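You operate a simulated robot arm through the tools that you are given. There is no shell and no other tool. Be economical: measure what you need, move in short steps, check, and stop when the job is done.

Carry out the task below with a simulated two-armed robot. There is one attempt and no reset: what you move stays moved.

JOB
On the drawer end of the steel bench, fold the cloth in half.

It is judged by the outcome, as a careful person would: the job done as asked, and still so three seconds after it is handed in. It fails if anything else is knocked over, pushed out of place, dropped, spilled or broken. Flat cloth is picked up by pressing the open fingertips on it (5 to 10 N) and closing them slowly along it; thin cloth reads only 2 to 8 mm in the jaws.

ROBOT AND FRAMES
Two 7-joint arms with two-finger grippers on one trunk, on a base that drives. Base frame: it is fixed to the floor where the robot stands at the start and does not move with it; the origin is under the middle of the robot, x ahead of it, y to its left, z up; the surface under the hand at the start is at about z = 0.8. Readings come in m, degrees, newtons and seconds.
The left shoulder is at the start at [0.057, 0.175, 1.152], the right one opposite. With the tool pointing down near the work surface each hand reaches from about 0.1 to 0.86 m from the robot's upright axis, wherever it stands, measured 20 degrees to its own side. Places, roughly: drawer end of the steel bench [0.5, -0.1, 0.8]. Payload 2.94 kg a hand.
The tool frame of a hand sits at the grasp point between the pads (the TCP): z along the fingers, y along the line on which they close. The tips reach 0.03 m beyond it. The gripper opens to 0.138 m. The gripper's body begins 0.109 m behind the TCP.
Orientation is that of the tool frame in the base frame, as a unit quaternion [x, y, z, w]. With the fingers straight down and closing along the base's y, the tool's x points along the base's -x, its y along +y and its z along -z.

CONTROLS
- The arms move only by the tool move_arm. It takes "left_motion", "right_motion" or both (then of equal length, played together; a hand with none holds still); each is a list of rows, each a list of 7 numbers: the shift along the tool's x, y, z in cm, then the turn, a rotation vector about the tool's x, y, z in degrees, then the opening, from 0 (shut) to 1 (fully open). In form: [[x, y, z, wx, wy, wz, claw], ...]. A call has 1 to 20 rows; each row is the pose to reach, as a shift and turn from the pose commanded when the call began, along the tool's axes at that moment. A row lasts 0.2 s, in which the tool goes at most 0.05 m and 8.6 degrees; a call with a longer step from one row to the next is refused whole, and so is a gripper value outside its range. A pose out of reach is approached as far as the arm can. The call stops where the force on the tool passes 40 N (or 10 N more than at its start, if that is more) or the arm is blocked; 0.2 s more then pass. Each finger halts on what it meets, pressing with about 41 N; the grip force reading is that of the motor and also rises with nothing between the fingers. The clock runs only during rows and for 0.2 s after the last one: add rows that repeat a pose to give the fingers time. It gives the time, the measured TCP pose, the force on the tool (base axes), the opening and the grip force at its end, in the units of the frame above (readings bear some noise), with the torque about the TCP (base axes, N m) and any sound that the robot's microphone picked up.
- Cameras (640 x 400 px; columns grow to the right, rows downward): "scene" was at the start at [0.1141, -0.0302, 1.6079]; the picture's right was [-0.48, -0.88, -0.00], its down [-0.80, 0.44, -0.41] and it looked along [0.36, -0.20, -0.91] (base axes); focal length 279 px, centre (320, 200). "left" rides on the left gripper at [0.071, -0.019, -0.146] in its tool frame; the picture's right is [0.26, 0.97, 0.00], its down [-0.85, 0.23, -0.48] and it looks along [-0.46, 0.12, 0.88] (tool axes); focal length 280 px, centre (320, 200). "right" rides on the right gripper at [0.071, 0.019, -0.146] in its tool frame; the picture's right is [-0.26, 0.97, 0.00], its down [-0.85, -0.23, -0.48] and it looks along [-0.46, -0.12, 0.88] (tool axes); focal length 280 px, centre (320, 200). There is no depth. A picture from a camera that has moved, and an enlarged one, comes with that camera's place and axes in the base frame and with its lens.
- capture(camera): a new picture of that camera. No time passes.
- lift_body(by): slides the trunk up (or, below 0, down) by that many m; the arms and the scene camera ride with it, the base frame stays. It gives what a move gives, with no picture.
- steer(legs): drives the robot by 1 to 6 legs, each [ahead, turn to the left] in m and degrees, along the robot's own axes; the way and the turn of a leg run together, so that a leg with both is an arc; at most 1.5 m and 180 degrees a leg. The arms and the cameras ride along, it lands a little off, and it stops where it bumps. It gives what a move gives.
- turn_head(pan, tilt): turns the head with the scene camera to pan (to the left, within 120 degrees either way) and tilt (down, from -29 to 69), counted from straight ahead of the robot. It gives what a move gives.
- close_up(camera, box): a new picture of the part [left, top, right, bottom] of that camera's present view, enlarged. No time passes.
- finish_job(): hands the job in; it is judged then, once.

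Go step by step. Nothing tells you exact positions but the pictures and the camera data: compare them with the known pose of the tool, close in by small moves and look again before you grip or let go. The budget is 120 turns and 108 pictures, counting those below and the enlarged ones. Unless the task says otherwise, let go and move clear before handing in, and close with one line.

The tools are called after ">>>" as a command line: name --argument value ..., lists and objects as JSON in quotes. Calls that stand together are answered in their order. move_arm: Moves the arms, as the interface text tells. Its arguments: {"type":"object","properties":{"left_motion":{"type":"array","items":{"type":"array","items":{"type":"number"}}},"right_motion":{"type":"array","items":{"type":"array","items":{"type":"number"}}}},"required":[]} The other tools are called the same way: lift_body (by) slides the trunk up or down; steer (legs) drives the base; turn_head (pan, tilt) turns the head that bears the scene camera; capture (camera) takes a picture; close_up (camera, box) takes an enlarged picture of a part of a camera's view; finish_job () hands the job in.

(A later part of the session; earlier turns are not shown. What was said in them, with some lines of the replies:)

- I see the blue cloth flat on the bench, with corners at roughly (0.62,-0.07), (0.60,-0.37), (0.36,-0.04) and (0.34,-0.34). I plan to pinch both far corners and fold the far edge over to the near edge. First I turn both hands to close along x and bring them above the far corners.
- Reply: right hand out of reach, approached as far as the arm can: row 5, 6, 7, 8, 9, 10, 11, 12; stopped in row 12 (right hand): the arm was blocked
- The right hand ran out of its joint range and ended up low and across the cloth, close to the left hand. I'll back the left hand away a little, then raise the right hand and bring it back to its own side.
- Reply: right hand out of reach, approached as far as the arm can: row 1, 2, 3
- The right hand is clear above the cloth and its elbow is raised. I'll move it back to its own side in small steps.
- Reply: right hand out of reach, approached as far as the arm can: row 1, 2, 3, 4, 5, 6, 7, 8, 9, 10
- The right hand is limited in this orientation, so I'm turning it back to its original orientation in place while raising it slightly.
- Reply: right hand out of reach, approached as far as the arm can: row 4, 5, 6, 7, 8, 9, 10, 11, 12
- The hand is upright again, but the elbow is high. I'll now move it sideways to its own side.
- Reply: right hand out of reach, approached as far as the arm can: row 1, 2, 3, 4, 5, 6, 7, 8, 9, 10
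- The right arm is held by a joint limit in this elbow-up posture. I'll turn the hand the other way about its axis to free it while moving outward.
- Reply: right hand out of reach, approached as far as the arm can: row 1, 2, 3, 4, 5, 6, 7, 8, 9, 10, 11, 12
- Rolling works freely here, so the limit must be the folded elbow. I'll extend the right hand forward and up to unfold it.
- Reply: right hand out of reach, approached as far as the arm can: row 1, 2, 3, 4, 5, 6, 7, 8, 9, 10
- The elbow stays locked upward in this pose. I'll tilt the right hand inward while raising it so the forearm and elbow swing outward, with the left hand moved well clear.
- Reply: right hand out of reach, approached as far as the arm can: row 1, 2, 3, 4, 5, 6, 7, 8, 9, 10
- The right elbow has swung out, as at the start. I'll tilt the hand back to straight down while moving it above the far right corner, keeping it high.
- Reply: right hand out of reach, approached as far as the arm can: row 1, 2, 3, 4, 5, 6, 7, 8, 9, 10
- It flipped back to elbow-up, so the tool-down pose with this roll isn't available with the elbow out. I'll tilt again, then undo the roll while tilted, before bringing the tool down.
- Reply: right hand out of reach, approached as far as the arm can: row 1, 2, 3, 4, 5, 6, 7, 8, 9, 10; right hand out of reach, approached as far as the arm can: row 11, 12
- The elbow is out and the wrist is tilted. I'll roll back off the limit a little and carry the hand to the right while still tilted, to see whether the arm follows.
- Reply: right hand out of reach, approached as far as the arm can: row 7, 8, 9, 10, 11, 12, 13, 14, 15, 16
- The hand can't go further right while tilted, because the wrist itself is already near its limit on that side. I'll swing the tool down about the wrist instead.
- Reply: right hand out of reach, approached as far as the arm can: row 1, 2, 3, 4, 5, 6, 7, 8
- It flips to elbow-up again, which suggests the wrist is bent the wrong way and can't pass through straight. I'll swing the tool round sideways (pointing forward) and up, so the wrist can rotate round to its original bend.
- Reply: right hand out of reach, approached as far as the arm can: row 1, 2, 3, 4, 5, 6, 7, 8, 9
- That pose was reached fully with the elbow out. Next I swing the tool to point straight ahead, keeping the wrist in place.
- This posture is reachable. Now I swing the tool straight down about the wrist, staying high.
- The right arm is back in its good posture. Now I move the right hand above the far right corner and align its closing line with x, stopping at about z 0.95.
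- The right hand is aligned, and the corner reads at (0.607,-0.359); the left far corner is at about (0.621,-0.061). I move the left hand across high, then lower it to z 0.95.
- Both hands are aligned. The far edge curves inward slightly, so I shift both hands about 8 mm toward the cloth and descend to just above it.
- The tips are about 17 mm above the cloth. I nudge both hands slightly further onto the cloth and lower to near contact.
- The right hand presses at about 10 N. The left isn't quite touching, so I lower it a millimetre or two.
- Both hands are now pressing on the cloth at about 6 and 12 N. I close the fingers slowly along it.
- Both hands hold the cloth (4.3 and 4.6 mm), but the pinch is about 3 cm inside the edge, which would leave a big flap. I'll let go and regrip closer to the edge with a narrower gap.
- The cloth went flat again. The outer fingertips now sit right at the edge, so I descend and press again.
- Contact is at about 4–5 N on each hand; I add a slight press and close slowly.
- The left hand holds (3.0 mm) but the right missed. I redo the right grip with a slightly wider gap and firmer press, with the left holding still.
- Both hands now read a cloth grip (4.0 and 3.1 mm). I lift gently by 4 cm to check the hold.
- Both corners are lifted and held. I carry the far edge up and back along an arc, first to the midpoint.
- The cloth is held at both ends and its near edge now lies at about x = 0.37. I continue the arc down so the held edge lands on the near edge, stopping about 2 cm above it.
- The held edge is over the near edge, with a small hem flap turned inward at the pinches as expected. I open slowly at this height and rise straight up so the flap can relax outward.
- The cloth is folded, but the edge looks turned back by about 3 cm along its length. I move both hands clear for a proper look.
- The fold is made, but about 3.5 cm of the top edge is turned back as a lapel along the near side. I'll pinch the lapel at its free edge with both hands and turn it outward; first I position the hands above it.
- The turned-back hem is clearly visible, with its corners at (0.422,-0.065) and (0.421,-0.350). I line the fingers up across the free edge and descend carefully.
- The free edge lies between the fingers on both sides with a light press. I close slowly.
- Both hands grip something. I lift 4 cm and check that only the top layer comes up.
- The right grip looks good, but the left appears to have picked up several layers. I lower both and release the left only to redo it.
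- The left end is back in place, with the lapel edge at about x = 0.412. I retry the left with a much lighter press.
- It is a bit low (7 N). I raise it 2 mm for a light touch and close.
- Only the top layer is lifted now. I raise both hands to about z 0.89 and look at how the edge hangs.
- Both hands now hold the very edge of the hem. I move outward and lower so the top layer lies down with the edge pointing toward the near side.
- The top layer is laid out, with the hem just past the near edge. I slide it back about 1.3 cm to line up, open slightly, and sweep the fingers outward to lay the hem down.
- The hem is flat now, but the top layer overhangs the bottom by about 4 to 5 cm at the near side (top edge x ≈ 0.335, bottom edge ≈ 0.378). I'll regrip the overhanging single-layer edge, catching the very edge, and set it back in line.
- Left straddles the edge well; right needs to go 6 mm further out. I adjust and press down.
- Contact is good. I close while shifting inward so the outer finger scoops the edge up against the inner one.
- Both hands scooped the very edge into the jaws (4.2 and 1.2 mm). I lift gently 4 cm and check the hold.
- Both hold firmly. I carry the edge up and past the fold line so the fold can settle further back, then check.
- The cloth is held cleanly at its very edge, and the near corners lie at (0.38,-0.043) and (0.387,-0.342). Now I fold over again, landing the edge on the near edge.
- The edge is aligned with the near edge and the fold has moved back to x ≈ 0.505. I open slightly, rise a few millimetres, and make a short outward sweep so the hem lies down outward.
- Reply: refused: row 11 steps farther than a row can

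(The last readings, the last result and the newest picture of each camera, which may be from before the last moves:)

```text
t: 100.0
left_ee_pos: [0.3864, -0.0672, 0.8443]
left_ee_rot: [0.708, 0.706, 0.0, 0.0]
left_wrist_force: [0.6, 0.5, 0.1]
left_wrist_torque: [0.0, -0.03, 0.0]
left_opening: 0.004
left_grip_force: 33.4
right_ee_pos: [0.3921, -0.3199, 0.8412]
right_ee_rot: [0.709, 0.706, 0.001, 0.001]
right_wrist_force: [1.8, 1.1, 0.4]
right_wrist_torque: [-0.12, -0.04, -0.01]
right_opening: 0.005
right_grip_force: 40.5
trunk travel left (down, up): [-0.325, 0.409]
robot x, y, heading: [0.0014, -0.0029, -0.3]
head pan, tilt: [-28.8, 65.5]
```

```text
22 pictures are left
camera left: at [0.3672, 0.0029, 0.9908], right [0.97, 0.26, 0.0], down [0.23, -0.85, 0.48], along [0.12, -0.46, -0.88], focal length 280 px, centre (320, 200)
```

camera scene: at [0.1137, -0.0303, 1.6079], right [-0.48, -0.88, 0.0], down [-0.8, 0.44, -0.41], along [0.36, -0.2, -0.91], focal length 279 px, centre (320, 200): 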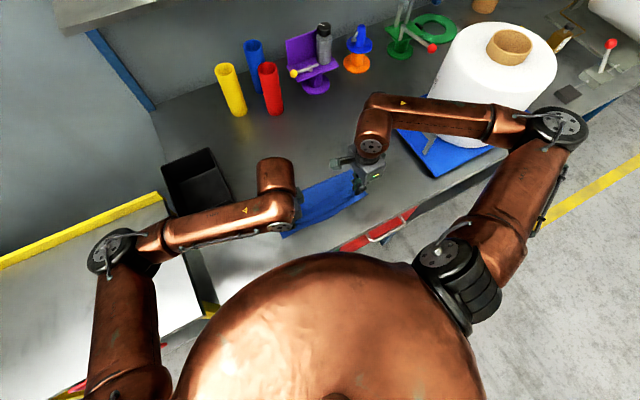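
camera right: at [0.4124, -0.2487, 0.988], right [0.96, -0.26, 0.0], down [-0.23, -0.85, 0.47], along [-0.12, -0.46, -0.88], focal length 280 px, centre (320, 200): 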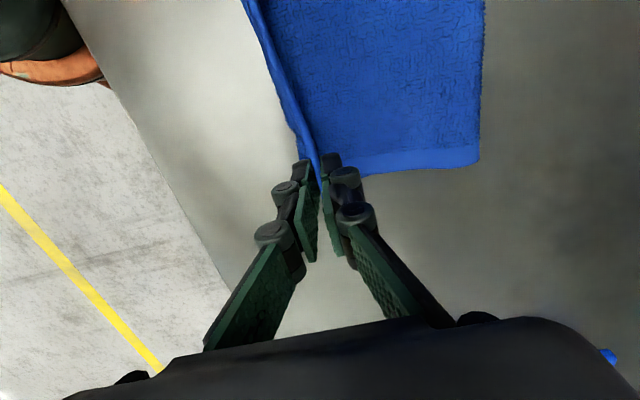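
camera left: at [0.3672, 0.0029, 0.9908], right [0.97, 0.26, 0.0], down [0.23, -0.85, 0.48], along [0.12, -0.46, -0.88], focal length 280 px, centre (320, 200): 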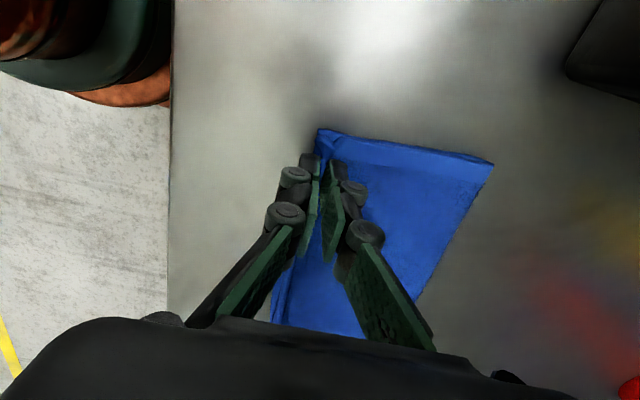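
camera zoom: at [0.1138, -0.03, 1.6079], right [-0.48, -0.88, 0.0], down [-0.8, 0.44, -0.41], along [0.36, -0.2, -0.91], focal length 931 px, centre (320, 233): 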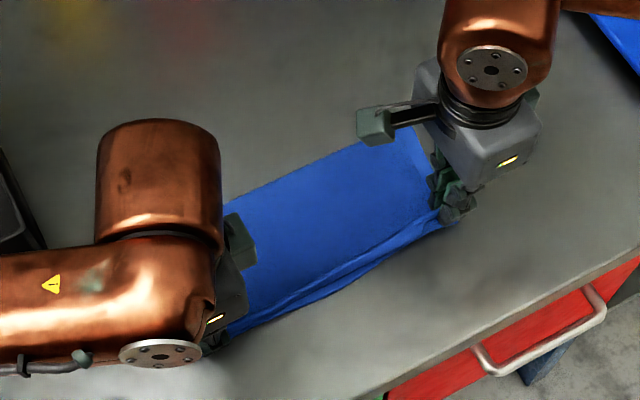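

That call was refused because some steps were too long, and nothing moved. I send the same release with shorter steps.

>>> move_arm --left_motion '[[0, 0, 0, 0, 0, 0, 0.05], [0, 0, 0, 0, 0, 0, 0.09], [0, 0, -0.6, 0, 0, 0, 0.09], [0, -0.6, -0.7, 0, 0, 0, 0.09], [0, -1.2, -0.9, 0, 0, 0, 0.09], [0, -1.8, -1.3, 0, 0, 0, 0.09], [0, -2.2, -3, 0, 0, 0, 0.09], [0, -2.2, -6, 0, 0, 0, 0.09], [1, -1, -9, 0, 0, 0, 0.09], [4, 0, -11, 0, 0, 0, 0.09], [7, 2, -12, 0, 0, 0, 0.09], [10, 4, -12.5, 0, 0, 0, 0.09], [13, 6, -13, 0, 0, 0, 0.09]]' --right_motion '[[0, 0, 0, 0, 0, 0, 0.05], [0, 0, 0, 0, 0, 0, 0.09], [0, 0, -0.6, 0, 0, 0, 0.09], [0, -0.6, -0.7, 0, 0, 0, 0.09], [0, -1.2, -0.9, 0, 0, 0, 0.09], [0, -1.8, -1.3, 0, 0, 0, 0.09], [0, -2.2, -3, 0, 0, 0, 0.09], [0, -2.2, -6, 0, 0, 0, 0.09], [-1, 0, -9, 0, 0, 0, 0.09], [-2, 3, -11, 0, 0, 0, 0.09], [-3, 6, -12, 0, 0, 0, 0.09], [-4.5, 9, -13, 0, 0, 0, 0.09], [-6, 12, -14, 0, 0, 0, 0.09]]'

>>> close_up --camera "scene" --box '[240, 130, 400, 250]'

```text
t: 102.8
left_ee_pos: [0.4475, 0.0605, 0.9744]
left_ee_rot: [0.709, 0.706, 0.0, 0.001]
left_wrist_force: [0.1, -0.4, -0.4]
left_wrist_torque: [-0.03, 0.0, -0.02]
left_opening: 0.0124
left_grip_force: 0.0
right_ee_pos: [0.5117, -0.3769, 0.9819]
right_ee_rot: [0.707, 0.707, 0.0, 0.0]
right_wrist_force: [0.0, -0.9, -0.3]
right_wrist_torque: [-0.01, 0.01, 0.03]
right_opening: 0.0123
right_grip_force: 0.0
trunk travel left (down, up): [-0.325, 0.409]
robot x, y, heading: [0.001, -0.0034, -0.0]
head pan, tilt: [-28.8, 65.5]
```

```text
3.33 times, centred on (320, 190) of scene
camera zoom: at [0.1145, -0.0291, 1.6078], right [-0.48, -0.88, 0.0], down [-0.8, 0.44, -0.41], along [0.36, -0.2, -0.91], focal length 931 px, centre (320, 233)
```

zoom: 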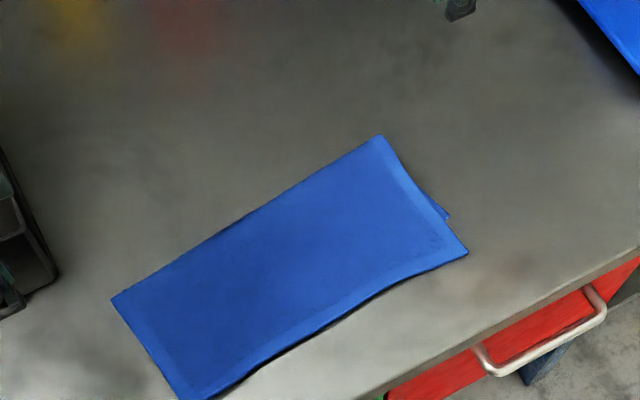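

The cloth looks flat and folded, but it has shifted and a bottom corner shows on the right. I take a wider look.

>>> close_up --camera "scene" --box '[256, 150, 384, 250]'

>>> capture --camera "left"

>>> capture --camera "right"

```text
4.00 times, centred on (320, 200) of scene
camera zoom: at [0.1145, -0.0291, 1.6078], right [-0.48, -0.88, 0.0], down [-0.8, 0.44, -0.41], along [0.36, -0.2, -0.91], focal length 1118 px, centre (320, 200)
```

zoom: 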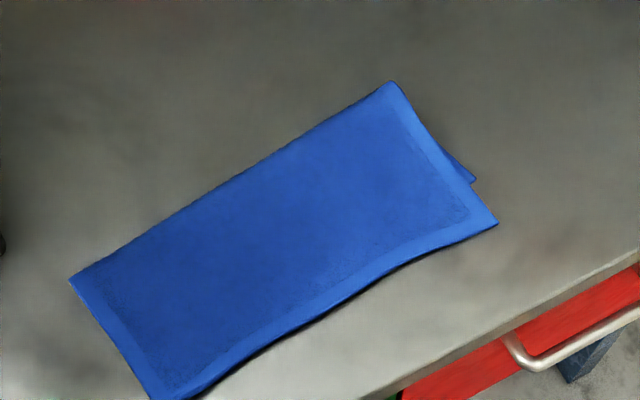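

```text
19 pictures are left
camera left: at [0.4286, 0.1317, 1.1208], right [0.97, 0.26, 0.0], down [0.23, -0.85, 0.48], along [0.12, -0.46, -0.88], focal length 280 px, centre (320, 200)
```

left: 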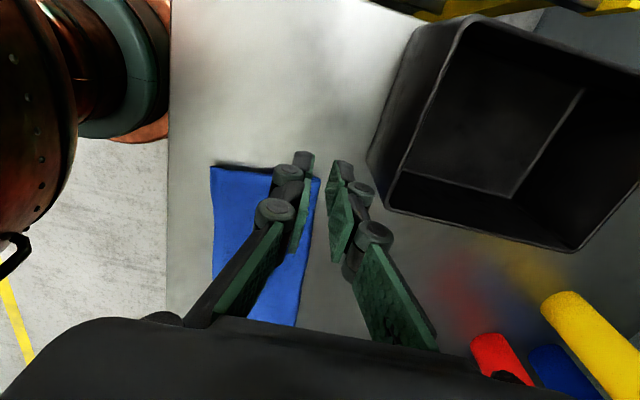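

```text
18 pictures are left
camera right: at [0.5303, -0.3067, 1.1281], right [0.96, -0.26, 0.0], down [-0.23, -0.85, 0.48], along [-0.12, -0.46, -0.88], focal length 280 px, centre (320, 200)
```

right: 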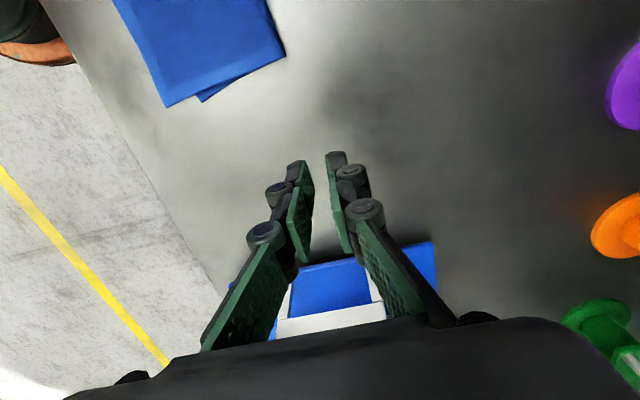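

The left side is aligned, but on the right the top layer overhangs by about 4.5 cm. I'll redo just the right corner, scooping the top edge near (0.351,-0.297). First I move the right hand there.

>>> move_arm --right_motion '[[1.5, -3, 0, 0, 0, 0, 0.2], [3, -6, 0, 0, 0, 0, 0.2], [4.5, -9, 0, 0, 0, 0, 0.2], [6, -12, 1, 0, 0, 0, 0.2], [8, -15.2, 3, 0, 0, 0, 0.2], [8, -15.2, 7, 0, 0, 0, 0.2], [8, -15.2, 10.5, 0, 0, 0, 0.2], [8, -15.2, 13.5, 0, 0, 0, 0.2], [8, -15.2, 13.5, 0, 0, 0, 0.2]]'

>>> capture --camera "right"

```text
t: 104.8
left_ee_pos: [0.4463, 0.0605, 0.9756]
left_ee_rot: [0.708, 0.706, 0.0, 0.0]
left_wrist_force: [0.7, -0.3, -0.6]
left_wrist_torque: [-0.02, -0.01, 0.0]
left_opening: 0.0122
left_grip_force: 0.0
right_ee_pos: [0.3595, -0.2962, 0.8459]
right_ee_rot: [0.707, 0.707, 0.0, 0.0]
right_wrist_force: [0.4, 0.0, -1.1]
right_wrist_torque: [0.0, 0.0, 0.01]
right_opening: 0.0276
right_grip_force: 0.1
trunk travel left (down, up): [-0.325, 0.409]
robot x, y, heading: [0.0023, 0.0005, -0.0]
head pan, tilt: [-28.8, 65.5]
```

```text
17 pictures are left
camera right: at [0.3791, -0.2253, 0.9917], right [0.96, -0.26, 0.0], down [-0.23, -0.85, 0.48], along [-0.12, -0.46, -0.88], focal length 280 px, centre (320, 200)
```

right: 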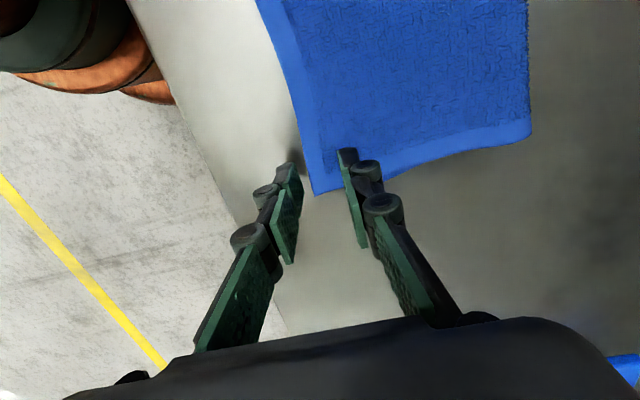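

The edge sits between the fingers, with the outer finger just off the cloth. I press down and scoop.

>>> move_arm --right_motion '[[0, 0, 0.8, 0, 0, 0, 0.2], [0, 0, 1.35, 0, 0, 0, 0.2], [0, 0, 1.42, 0, 0, 0, 0.2], [0, 0.1, 1.42, 0, 0, 0, 0.185], [0, 0.2, 1.42, 0, 0, 0, 0.17], [0, 0.3, 1.42, 0, 0, 0, 0.155], [0, 0.4, 1.42, 0, 0, 0, 0.14], [0, 0.5, 1.42, 0, 0, 0, 0.125], [0, 0.6, 1.42, 0, 0, 0, 0.11], [0, 0.7, 1.42, 0, 0, 0, 0.095], [0, 0.8, 1.42, 0, 0, 0, 0.08], [0, 0.9, 1.42, 0, 0, 0, 0.065], [0, 1.0, 1.42, 0, 0, 0, 0.05], [0, 1.15, 1.42, 0, 0, 0, 0.03], [0, 1.3, 1.42, 0, 0, 0, 0], [0, 1.3, 1.42, 0, 0, 0, 0], [0, 1.3, 1.42, 0, 0, 0, 0], [0, 1.5, 0.4, 0, 0, 0, 0], [0, 1.8, -0.8, 0, 0, 0, 0], [0, 2, -2, 0, 0, 0, 0]]'

>>> capture --camera "right"

```text
t: 109.0
left_ee_pos: [0.4471, 0.0601, 0.9747]
left_ee_rot: [0.709, 0.706, 0.0, 0.0]
left_wrist_force: [-0.3, -0.3, 0.4]
left_wrist_torque: [-0.05, -0.01, 0.02]
left_opening: 0.0123
left_grip_force: 0.1
right_ee_pos: [0.3809, -0.3004, 0.8669]
right_ee_rot: [0.708, 0.706, 0.0, 0.001]
right_wrist_force: [-1.3, 2.1, 3.4]
right_wrist_torque: [0.13, 0.01, -0.01]
right_opening: 0.0001
right_grip_force: 26.4
trunk travel left (down, up): [-0.325, 0.409]
robot x, y, heading: [0.0019, 0.0031, 0.1]
head pan, tilt: [-28.8, 65.5]
```

```text
16 pictures are left
camera right: at [0.3996, -0.2294, 1.0135], right [0.96, -0.26, 0.0], down [-0.23, -0.85, 0.48], along [-0.12, -0.46, -0.88], focal length 280 px, centre (320, 200)
```

right: 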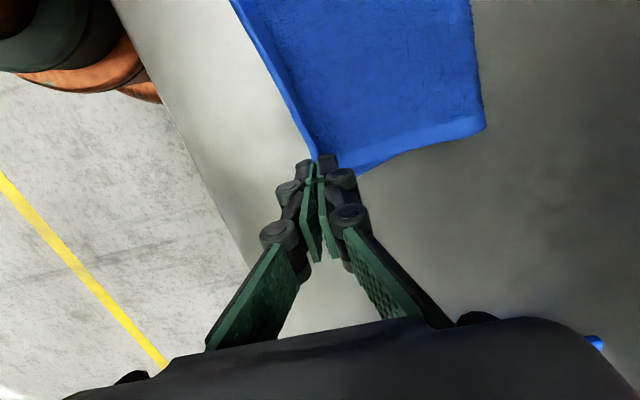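

The corner is lifted with its edge held. I carry it up and back past the fold line to let the right side of the fold settle further back.

>>> move_arm --right_motion '[[0, 1.5, -1.6, 0, 0, 0, 0], [0, 3, -3, 0, 0, 0, 0], [0, 4.5, -4.3, 0, 0, 0, 0], [0, 6, -5.4, 0, 0, 0, 0], [0, 7.5, -6.2, 0, 0, 0, 0], [0, 9, -6.6, 0, 0, 0, 0], [0, 10.5, -6.4, 0, 0, 0, 0], [0, 12, -5.8, 0, 0, 0, 0], [0, 13.5, -4.8, 0, 0, 0, 0], [0, 13.5, -4.8, 0, 0, 0, 0]]'

>>> close_up --camera "scene" --box '[240, 140, 400, 260]'

>>> capture --camera "right"

```text
t: 111.2
left_ee_pos: [0.447, 0.0615, 0.9738]
left_ee_rot: [0.708, 0.706, 0.001, 0.0]
left_wrist_force: [-0.5, 0.4, 0.4]
left_wrist_torque: [0.01, -0.01, 0.0]
left_opening: 0.0122
left_grip_force: 0.1
right_ee_pos: [0.5153, -0.3008, 0.9147]
right_ee_rot: [0.707, 0.707, 0.0, 0.001]
right_wrist_force: [-0.4, 1.4, 0.4]
right_wrist_torque: [-0.05, -0.03, -0.03]
right_opening: 0.0043
right_grip_force: 39.1
trunk travel left (down, up): [-0.325, 0.409]
robot x, y, heading: [-0.0001, 0.0023, 0.0]
head pan, tilt: [-28.8, 65.5]
```

```text
3.33 times, centred on (320, 200) of scene
camera zoom: at [0.1135, -0.03, 1.6079], right [-0.48, -0.88, 0.0], down [-0.8, 0.44, -0.41], along [0.36, -0.2, -0.91], focal length 931 px, centre (320, 200)
```

zoom: 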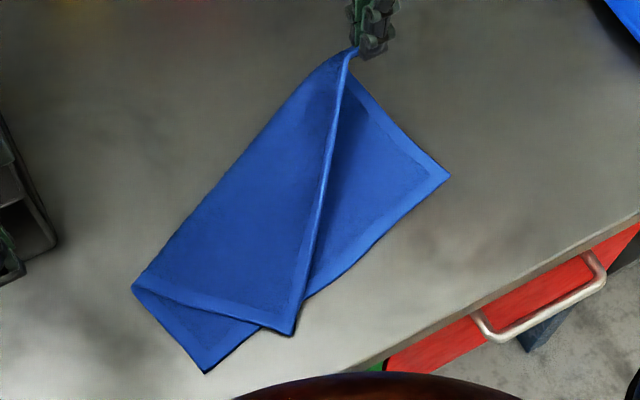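

```text
14 pictures are left
camera right: at [0.5336, -0.2298, 1.0617], right [0.96, -0.26, 0.0], down [-0.23, -0.85, 0.48], along [-0.12, -0.46, -0.88], focal length 280 px, centre (320, 200)
```

right: 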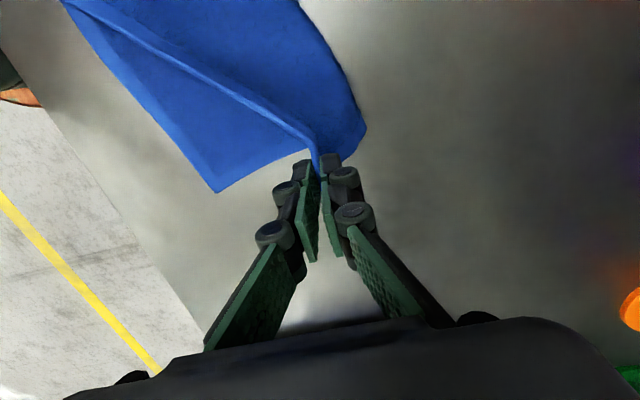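

Moving only the right corner pulled the top's left corner along, to about (0.33,-0.12). I keep holding the right and pick up the left corner too, so the edge can be laid down with both hands.

>>> move_arm --left_motion '[[-3, -1.8, 0, 0, 0, 0, 0.2], [-6, -3.6, 0, 0, 0, 0, 0.2], [-9, -5.4, 0, 0, 0, 0, 0.2], [-12, -7.2, 1, 0, 0, 0, 0.2], [-15, -9, 2, 0, 0, 0, 0.2], [-18.3, -10.7, 3, 0, 0, 0, 0.2], [-18.3, -10.7, 7, 0, 0, 0, 0.2], [-18.3, -10.7, 10.5, 0, 0, 0, 0.2], [-18.3, -10.7, 12.6, 0, 0, 0, 0.2], [-18.3, -10.7, 12.6, 0, 0, 0, 0.2]]'

>>> capture --camera "left"

```text
t: 113.4
left_ee_pos: [0.3423, -0.1216, 0.8507]
left_ee_rot: [0.708, 0.707, 0.0, 0.0]
left_wrist_force: [-0.1, 0.3, 0.0]
left_wrist_torque: [0.04, 0.01, 0.0]
left_opening: 0.0277
left_grip_force: 0.0
right_ee_pos: [0.5144, -0.3012, 0.9155]
right_ee_rot: [0.708, 0.706, 0.0, 0.001]
right_wrist_force: [2.2, 0.0, 0.7]
right_wrist_torque: [-0.05, -0.07, -0.01]
right_opening: 0.0044
right_grip_force: 39.5
trunk travel left (down, up): [-0.325, 0.409]
robot x, y, heading: [-0.0007, -0.0035, -0.3]
head pan, tilt: [-28.8, 65.5]
```

```text
13 pictures are left
camera left: at [0.3236, -0.0505, 0.9969], right [0.97, 0.26, 0.0], down [0.23, -0.85, 0.48], along [0.12, -0.46, -0.88], focal length 280 px, centre (320, 200)
```

left: 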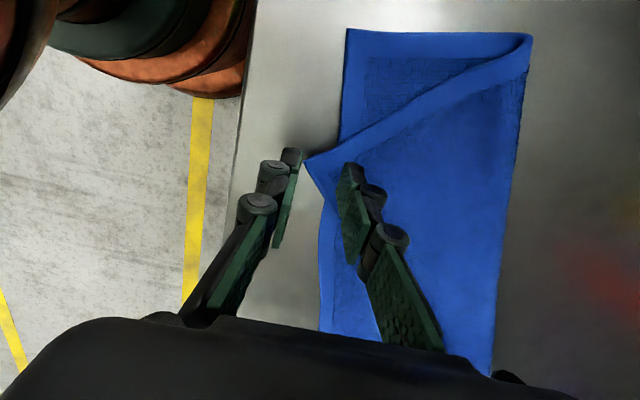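

The corner tip lies between the fingers. I narrow the gap so the inner finger rests on the single layer, press, and scoop the corner.

>>> move_arm --left_motion '[[-0.2, -0.3, 0, 0, 0, 0, 0.15], [-0.2, -0.6, 0.5, 0, 0, 0, 0.15], [-0.2, -0.6, 1.2, 0, 0, 0, 0.15], [-0.2, -0.6, 1.8, 0, 0, 0, 0.15], [-0.2, -0.6, 1.87, 0, 0, 0, 0.15], [-0.2, -0.5, 1.87, 0, 0, 0, 0.135], [-0.2, -0.4, 1.87, 0, 0, 0, 0.12], [-0.2, -0.3, 1.87, 0, 0, 0, 0.105], [-0.2, -0.2, 1.87, 0, 0, 0, 0.09], [-0.2, -0.1, 1.87, 0, 0, 0, 0.075], [-0.2, 0, 1.87, 0, 0, 0, 0.06], [-0.2, 0.1, 1.87, 0, 0, 0, 0.045], [-0.2, 0.2, 1.87, 0, 0, 0, 0.03], [-0.2, 0.3, 1.87, 0, 0, 0, 0], [-0.2, 0.3, 1.87, 0, 0, 0, 0], [-0.2, 0.3, 1.87, 0, 0, 0, 0], [-0.2, 0.5, 0.9, 0, 0, 0, 0], [-0.2, 0.8, -0.3, 0, 0, 0, 0], [-0.2, 1, -1.5, 0, 0, 0, 0]]'

>>> capture --camera "left"

```text
t: 117.4
left_ee_pos: [0.3498, -0.1233, 0.8651]
left_ee_rot: [0.708, 0.706, 0.0, 0.0]
left_wrist_force: [0.2, 0.7, 0.4]
left_wrist_torque: [-0.02, -0.02, 0.04]
left_opening: 0.0021
left_grip_force: 30.9
right_ee_pos: [0.5161, -0.3007, 0.9155]
right_ee_rot: [0.709, 0.706, 0.0, 0.0]
right_wrist_force: [1.3, -0.7, -2.6]
right_wrist_torque: [-0.04, -0.03, -0.01]
right_opening: 0.004
right_grip_force: 39.7
trunk travel left (down, up): [-0.325, 0.409]
robot x, y, heading: [-0.0015, -0.0017, 0.0]
head pan, tilt: [-28.8, 65.5]
```

```text
12 pictures are left
camera left: at [0.3309, -0.052, 1.0112], right [0.97, 0.26, 0.0], down [0.23, -0.85, 0.48], along [0.12, -0.46, -0.88], focal length 280 px, centre (320, 200)
```

left: 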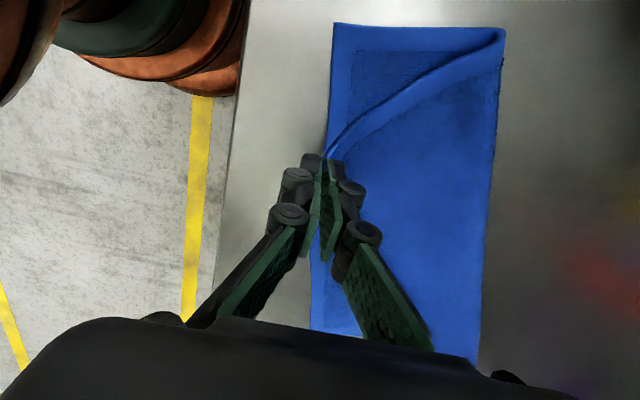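

Both top corners are held. The bottom near corners are at (0.335,-0.037) and (0.396,-0.331). I bring the left hand up above the fold line, level with the right.

>>> move_arm --left_motion '[[0.8, 1, -1.2, 0, 0, 0, 0], [1.6, 2, -2.4, 0, 0, 0, 0], [2.6, 3.2, -3.5, 0, 0, 0, 0], [3.6, 4.4, -4.6, 0, 0, 0, 0], [4.6, 5.8, -5.6, 0, 0, 0, 0], [5.6, 7.2, -6.5, 0, 0, 0, 0], [6.8, 8.6, -7, 0, 0, 0, 0], [8, 10, -7.2, 0, 0, 0, 0], [9, 11.6, -7, 0, 0, 0, 0], [9.1, 13, -6.2, 0, 0, 0, 0], [9.3, 14, -5.2, 0, 0, 0, 0], [9.3, 14, -5.2, 0, 0, 0, 0]]' --right_motion '[[0, 0, 0, 0, 0, 0, 0], [0, 0, 0, 0, 0, 0, 0], [0, 0, 0, 0, 0, 0, 0], [0, 0, 0, 0, 0, 0, 0], [0, 0, -0.3, 0, 0, 0, 0], [0, 0, -0.6, 0, 0, 0, 0], [0, 0, -1, 0, 0, 0, 0], [0.1, 0.5, -1.2, 0, 0, 0, 0], [0.2, 1, -1.2, 0, 0, 0, 0], [0.3, 1.6, -0.9, 0, 0, 0, 0], [0.4, 2.4, -0.3, 0, 0, 0, 0], [0.4, 2.4, -0.3, 0, 0, 0, 0]]'

>>> close_up --camera "scene" --box '[240, 140, 400, 260]'

```text
t: 120.0
left_ee_pos: [0.4874, -0.0312, 0.9151]
left_ee_rot: [0.708, 0.706, 0.0, 0.0]
left_wrist_force: [-0.3, -0.4, -0.4]
left_wrist_torque: [0.0, 0.0, 0.02]
left_opening: 0.0018
left_grip_force: 31.3
right_ee_pos: [0.5391, -0.2957, 0.9172]
right_ee_rot: [0.709, 0.706, 0.001, 0.0]
right_wrist_force: [2.3, -0.5, -1.5]
right_wrist_torque: [-0.09, -0.1, -0.03]
right_opening: 0.004
right_grip_force: 39.0
trunk travel left (down, up): [-0.325, 0.409]
robot x, y, heading: [0.0012, -0.0021, 0.0]
head pan, tilt: [-28.8, 65.5]
```

```text
3.33 times, centred on (320, 200) of scene
camera zoom: at [0.1136, -0.0302, 1.6079], right [-0.48, -0.88, 0.0], down [-0.8, 0.44, -0.41], along [0.36, -0.2, -0.91], focal length 931 px, centre (320, 200)
```

zoom: 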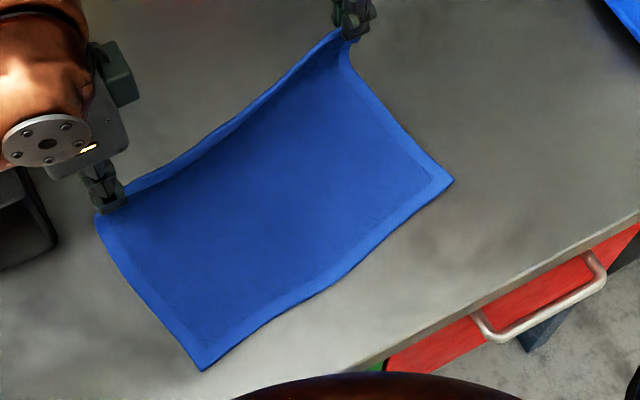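

Both corners are held evenly and the bottom layer lies flat. I lay the edge down onto the near edge along the arc.

>>> move_arm --left_motion '[[-0.1, -1, -1.4, 0, 0, 0, 0], [-0.2, -1.9, -2.6, 0, 0, 0, 0], [-0.4, -3.4, -3.3, 0, 0, 0, 0], [-0.6, -4.9, -3.6, 0, 0, 0, 0], [-0.8, -6.4, -3.3, 0, 0, 0, 0], [-1, -7.9, -2.6, 0, 0, 0, 0], [-1.2, -9.2, -1.4, 0, 0, 0, 0], [-1.3, -10.4, -0.1, 0, 0, 0, 0], [-1.4, -11.4, 1.4, 0, 0, 0, 0], [-1.5, -12.4, 2.9, 0, 0, 0, 0], [-1.6, -13.1, 4.2, 0, 0, 0, 0], [-1.6, -13.6, 5.4, 0, 0, 0, 0], [-1.6, -14, 6.6, 0, 0, 0, 0], [-1.6, -14, 7.1, 0, 0, 0, 0], [-1.6, -14, 7.1, 0, 0, 0, 0]]' --right_motion '[[-0.1, -1, -1.2, 0, 0, 0, 0], [-0.2, -1.9, -2.4, 0, 0, 0, 0], [-0.3, -3.4, -3.1, 0, 0, 0, 0], [-0.5, -4.9, -3.4, 0, 0, 0, 0], [-0.6, -6.4, -3.1, 0, 0, 0, 0], [-0.8, -7.9, -2.4, 0, 0, 0, 0], [-0.9, -9.2, -1.2, 0, 0, 0, 0], [-1, -10.4, 0.1, 0, 0, 0, 0], [-1.1, -11.4, 1.6, 0, 0, 0, 0], [-1.2, -12.4, 3.1, 0, 0, 0, 0], [-1.3, -13.1, 4.4, 0, 0, 0, 0], [-1.3, -13.6, 5.6, 0, 0, 0, 0], [-1.3, -13.9, 6.8, 0, 0, 0, 0], [-1.3, -13.9, 7.3, 0, 0, 0, 0], [-1.3, -13.9, 7.3, 0, 0, 0, 0]]'

>>> capture --camera "left"

>>> capture --camera "right"

```text
t: 123.2
left_ee_pos: [0.3498, -0.0454, 0.844]
left_ee_rot: [0.708, 0.706, -0.001, -0.001]
left_wrist_force: [0.0, -0.6, -0.8]
left_wrist_torque: [-0.02, -0.03, 0.0]
left_opening: 0.002
left_grip_force: 30.9
right_ee_pos: [0.4003, -0.3102, 0.8446]
right_ee_rot: [0.709, 0.705, 0.0, 0.0]
right_wrist_force: [0.7, 1.6, -1.1]
right_wrist_torque: [0.01, -0.01, -0.01]
right_opening: 0.0041
right_grip_force: 38.8
trunk travel left (down, up): [-0.325, 0.409]
robot x, y, heading: [-0.0004, 0.0014, -0.0]
head pan, tilt: [-28.8, 65.5]
```

```text
10 pictures are left
camera left: at [0.3305, 0.0253, 0.9918], right [0.97, 0.26, 0.0], down [0.23, -0.85, 0.48], along [0.12, -0.46, -0.88], focal length 280 px, centre (320, 200)
```

left: 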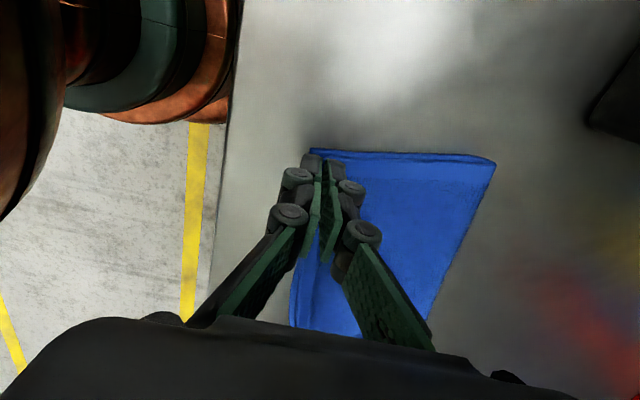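

```text
9 pictures are left
camera right: at [0.4205, -0.2392, 0.9902], right [0.96, -0.26, 0.0], down [-0.23, -0.85, 0.47], along [-0.12, -0.46, -0.88], focal length 280 px, centre (320, 200)
```

right: 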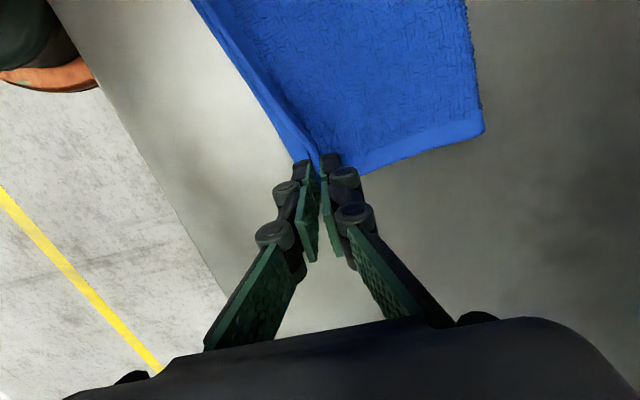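

Alignment looks right on both ends. I open in place, wait, and rise straight up with no sweep.

>>> move_arm --left_motion '[[0, 0, 0, 0, 0, 0, 0.03], [0, 0, 0, 0, 0, 0, 0.07], [0, 0, 0, 0, 0, 0, 0.11], [0, 0, 0, 0, 0, 0, 0.14], [0, 0, 0, 0, 0, 0, 0.14], [0, 0, -0.4, 0, 0, 0, 0.14], [0, 0, -0.9, 0, 0, 0, 0.14], [0, 0, -1.6, 0, 0, 0, 0.14], [0, 0, -3, 0, 0, 0, 0.14], [0, 0, -6, 0, 0, 0, 0.14], [0, 0, -9, 0, 0, 0, 0.14], [0, 0, -12, 0, 0, 0, 0.14]]' --right_motion '[[0, 0, 0, 0, 0, 0, 0.03], [0, 0, 0, 0, 0, 0, 0.07], [0, 0, 0, 0, 0, 0, 0.11], [0, 0, 0, 0, 0, 0, 0.14], [0, 0, 0, 0, 0, 0, 0.14], [0, 0, -0.4, 0, 0, 0, 0.14], [0, 0, -0.9, 0, 0, 0, 0.14], [0, 0, -1.6, 0, 0, 0, 0.14], [0, 0, -3, 0, 0, 0, 0.14], [0, 0, -6, 0, 0, 0, 0.14], [0, 0, -9, 0, 0, 0, 0.14], [0, 0, -12, 0, 0, 0, 0.14]]'

>>> move_arm --left_motion '[[3, 1, 0, 0, 0, 0, 0.14], [6, 2, 0, 0, 0, 0, 0.14], [9, 4, 0, 0, 0, 0, 0.14], [12, 6, 0, 0, 0, 0, 0.14]]' --right_motion '[[-1.5, 3, 0, 0, 0, 0, 0.14], [-3, 6, 0, 0, 0, 0, 0.14], [-4.5, 9, 0, 0, 0, 0, 0.14], [-6, 12, 0, 0, 0, 0, 0.14]]'

>>> close_up --camera "scene" --box '[240, 140, 400, 260]'

```text
t: 125.8
left_ee_pos: [0.3482, -0.0465, 0.9647]
left_ee_rot: [0.708, 0.707, 0.0, 0.0]
left_wrist_force: [-0.6, 0.0, 0.7]
left_wrist_torque: [0.0, 0.0, 0.02]
left_opening: 0.0192
left_grip_force: 0.1
right_ee_pos: [0.3995, -0.3102, 0.9638]
right_ee_rot: [0.708, 0.706, 0.0, 0.001]
right_wrist_force: [-0.1, 0.9, 0.0]
right_wrist_torque: [0.0, -0.07, -0.02]
right_opening: 0.0192
right_grip_force: 0.1
trunk travel left (down, up): [-0.325, 0.409]
robot x, y, heading: [0.0003, -0.0003, 0.2]
head pan, tilt: [-28.8, 65.5]
```

```text
t: 126.8
left_ee_pos: [0.4123, 0.0761, 0.9649]
left_ee_rot: [0.708, 0.706, 0.0, 0.001]
left_wrist_force: [1.4, -0.9, 0.1]
left_wrist_torque: [0.0, 0.0, -0.03]
left_opening: 0.0191
left_grip_force: 0.1
right_ee_pos: [0.5231, -0.3656, 0.9641]
right_ee_rot: [0.708, 0.706, 0.001, 0.001]
right_wrist_force: [0.9, 0.9, -0.4]
right_wrist_torque: [0.01, 0.02, -0.01]
right_opening: 0.0193
right_grip_force: 0.0
trunk travel left (down, up): [-0.325, 0.409]
robot x, y, heading: [-0.0034, 0.0025, 0.1]
head pan, tilt: [-28.8, 65.5]
```

```text
3.33 times, centred on (320, 200) of scene
camera zoom: at [0.1147, -0.0293, 1.6078], right [-0.48, -0.88, 0.0], down [-0.8, 0.44, -0.41], along [0.36, -0.2, -0.91], focal length 931 px, centre (320, 200)
```

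zoom: 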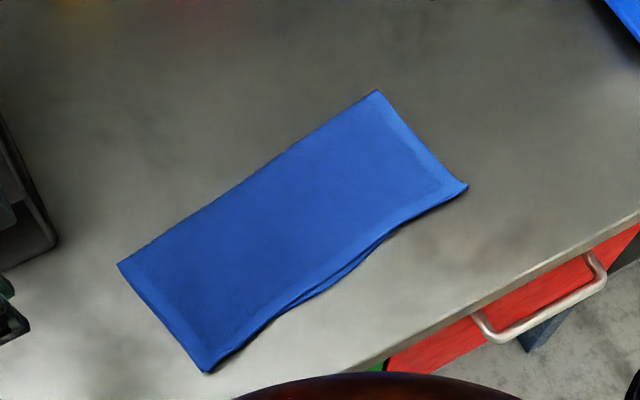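

The cloth is now a flat, neat half fold with its edges lined up. I take one last look at the whole scene before handing in.

>>> capture --camera "scene"

```text
7 pictures are left
camera scene: at [0.1147, -0.0293, 1.6078], right [-0.48, -0.88, 0.0], down [-0.8, 0.44, -0.41], along [0.36, -0.2, -0.91], focal length 279 px, centre (320, 200)
```

scene: 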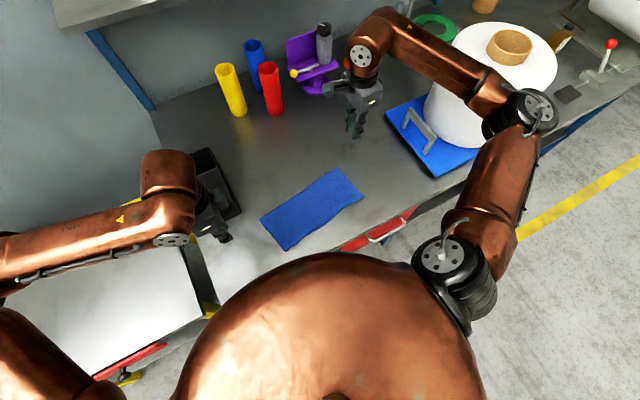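

The cloth lies folded in half, and everything else in view stands where it did. Both hands are open and clear, so I hand in.

>>> finish_job

```text
The job is handed in.
```

The cloth is folded in half on the drawer end of the steel bench, its edges lined up to about 1 cm, and nothing else in view was moved.
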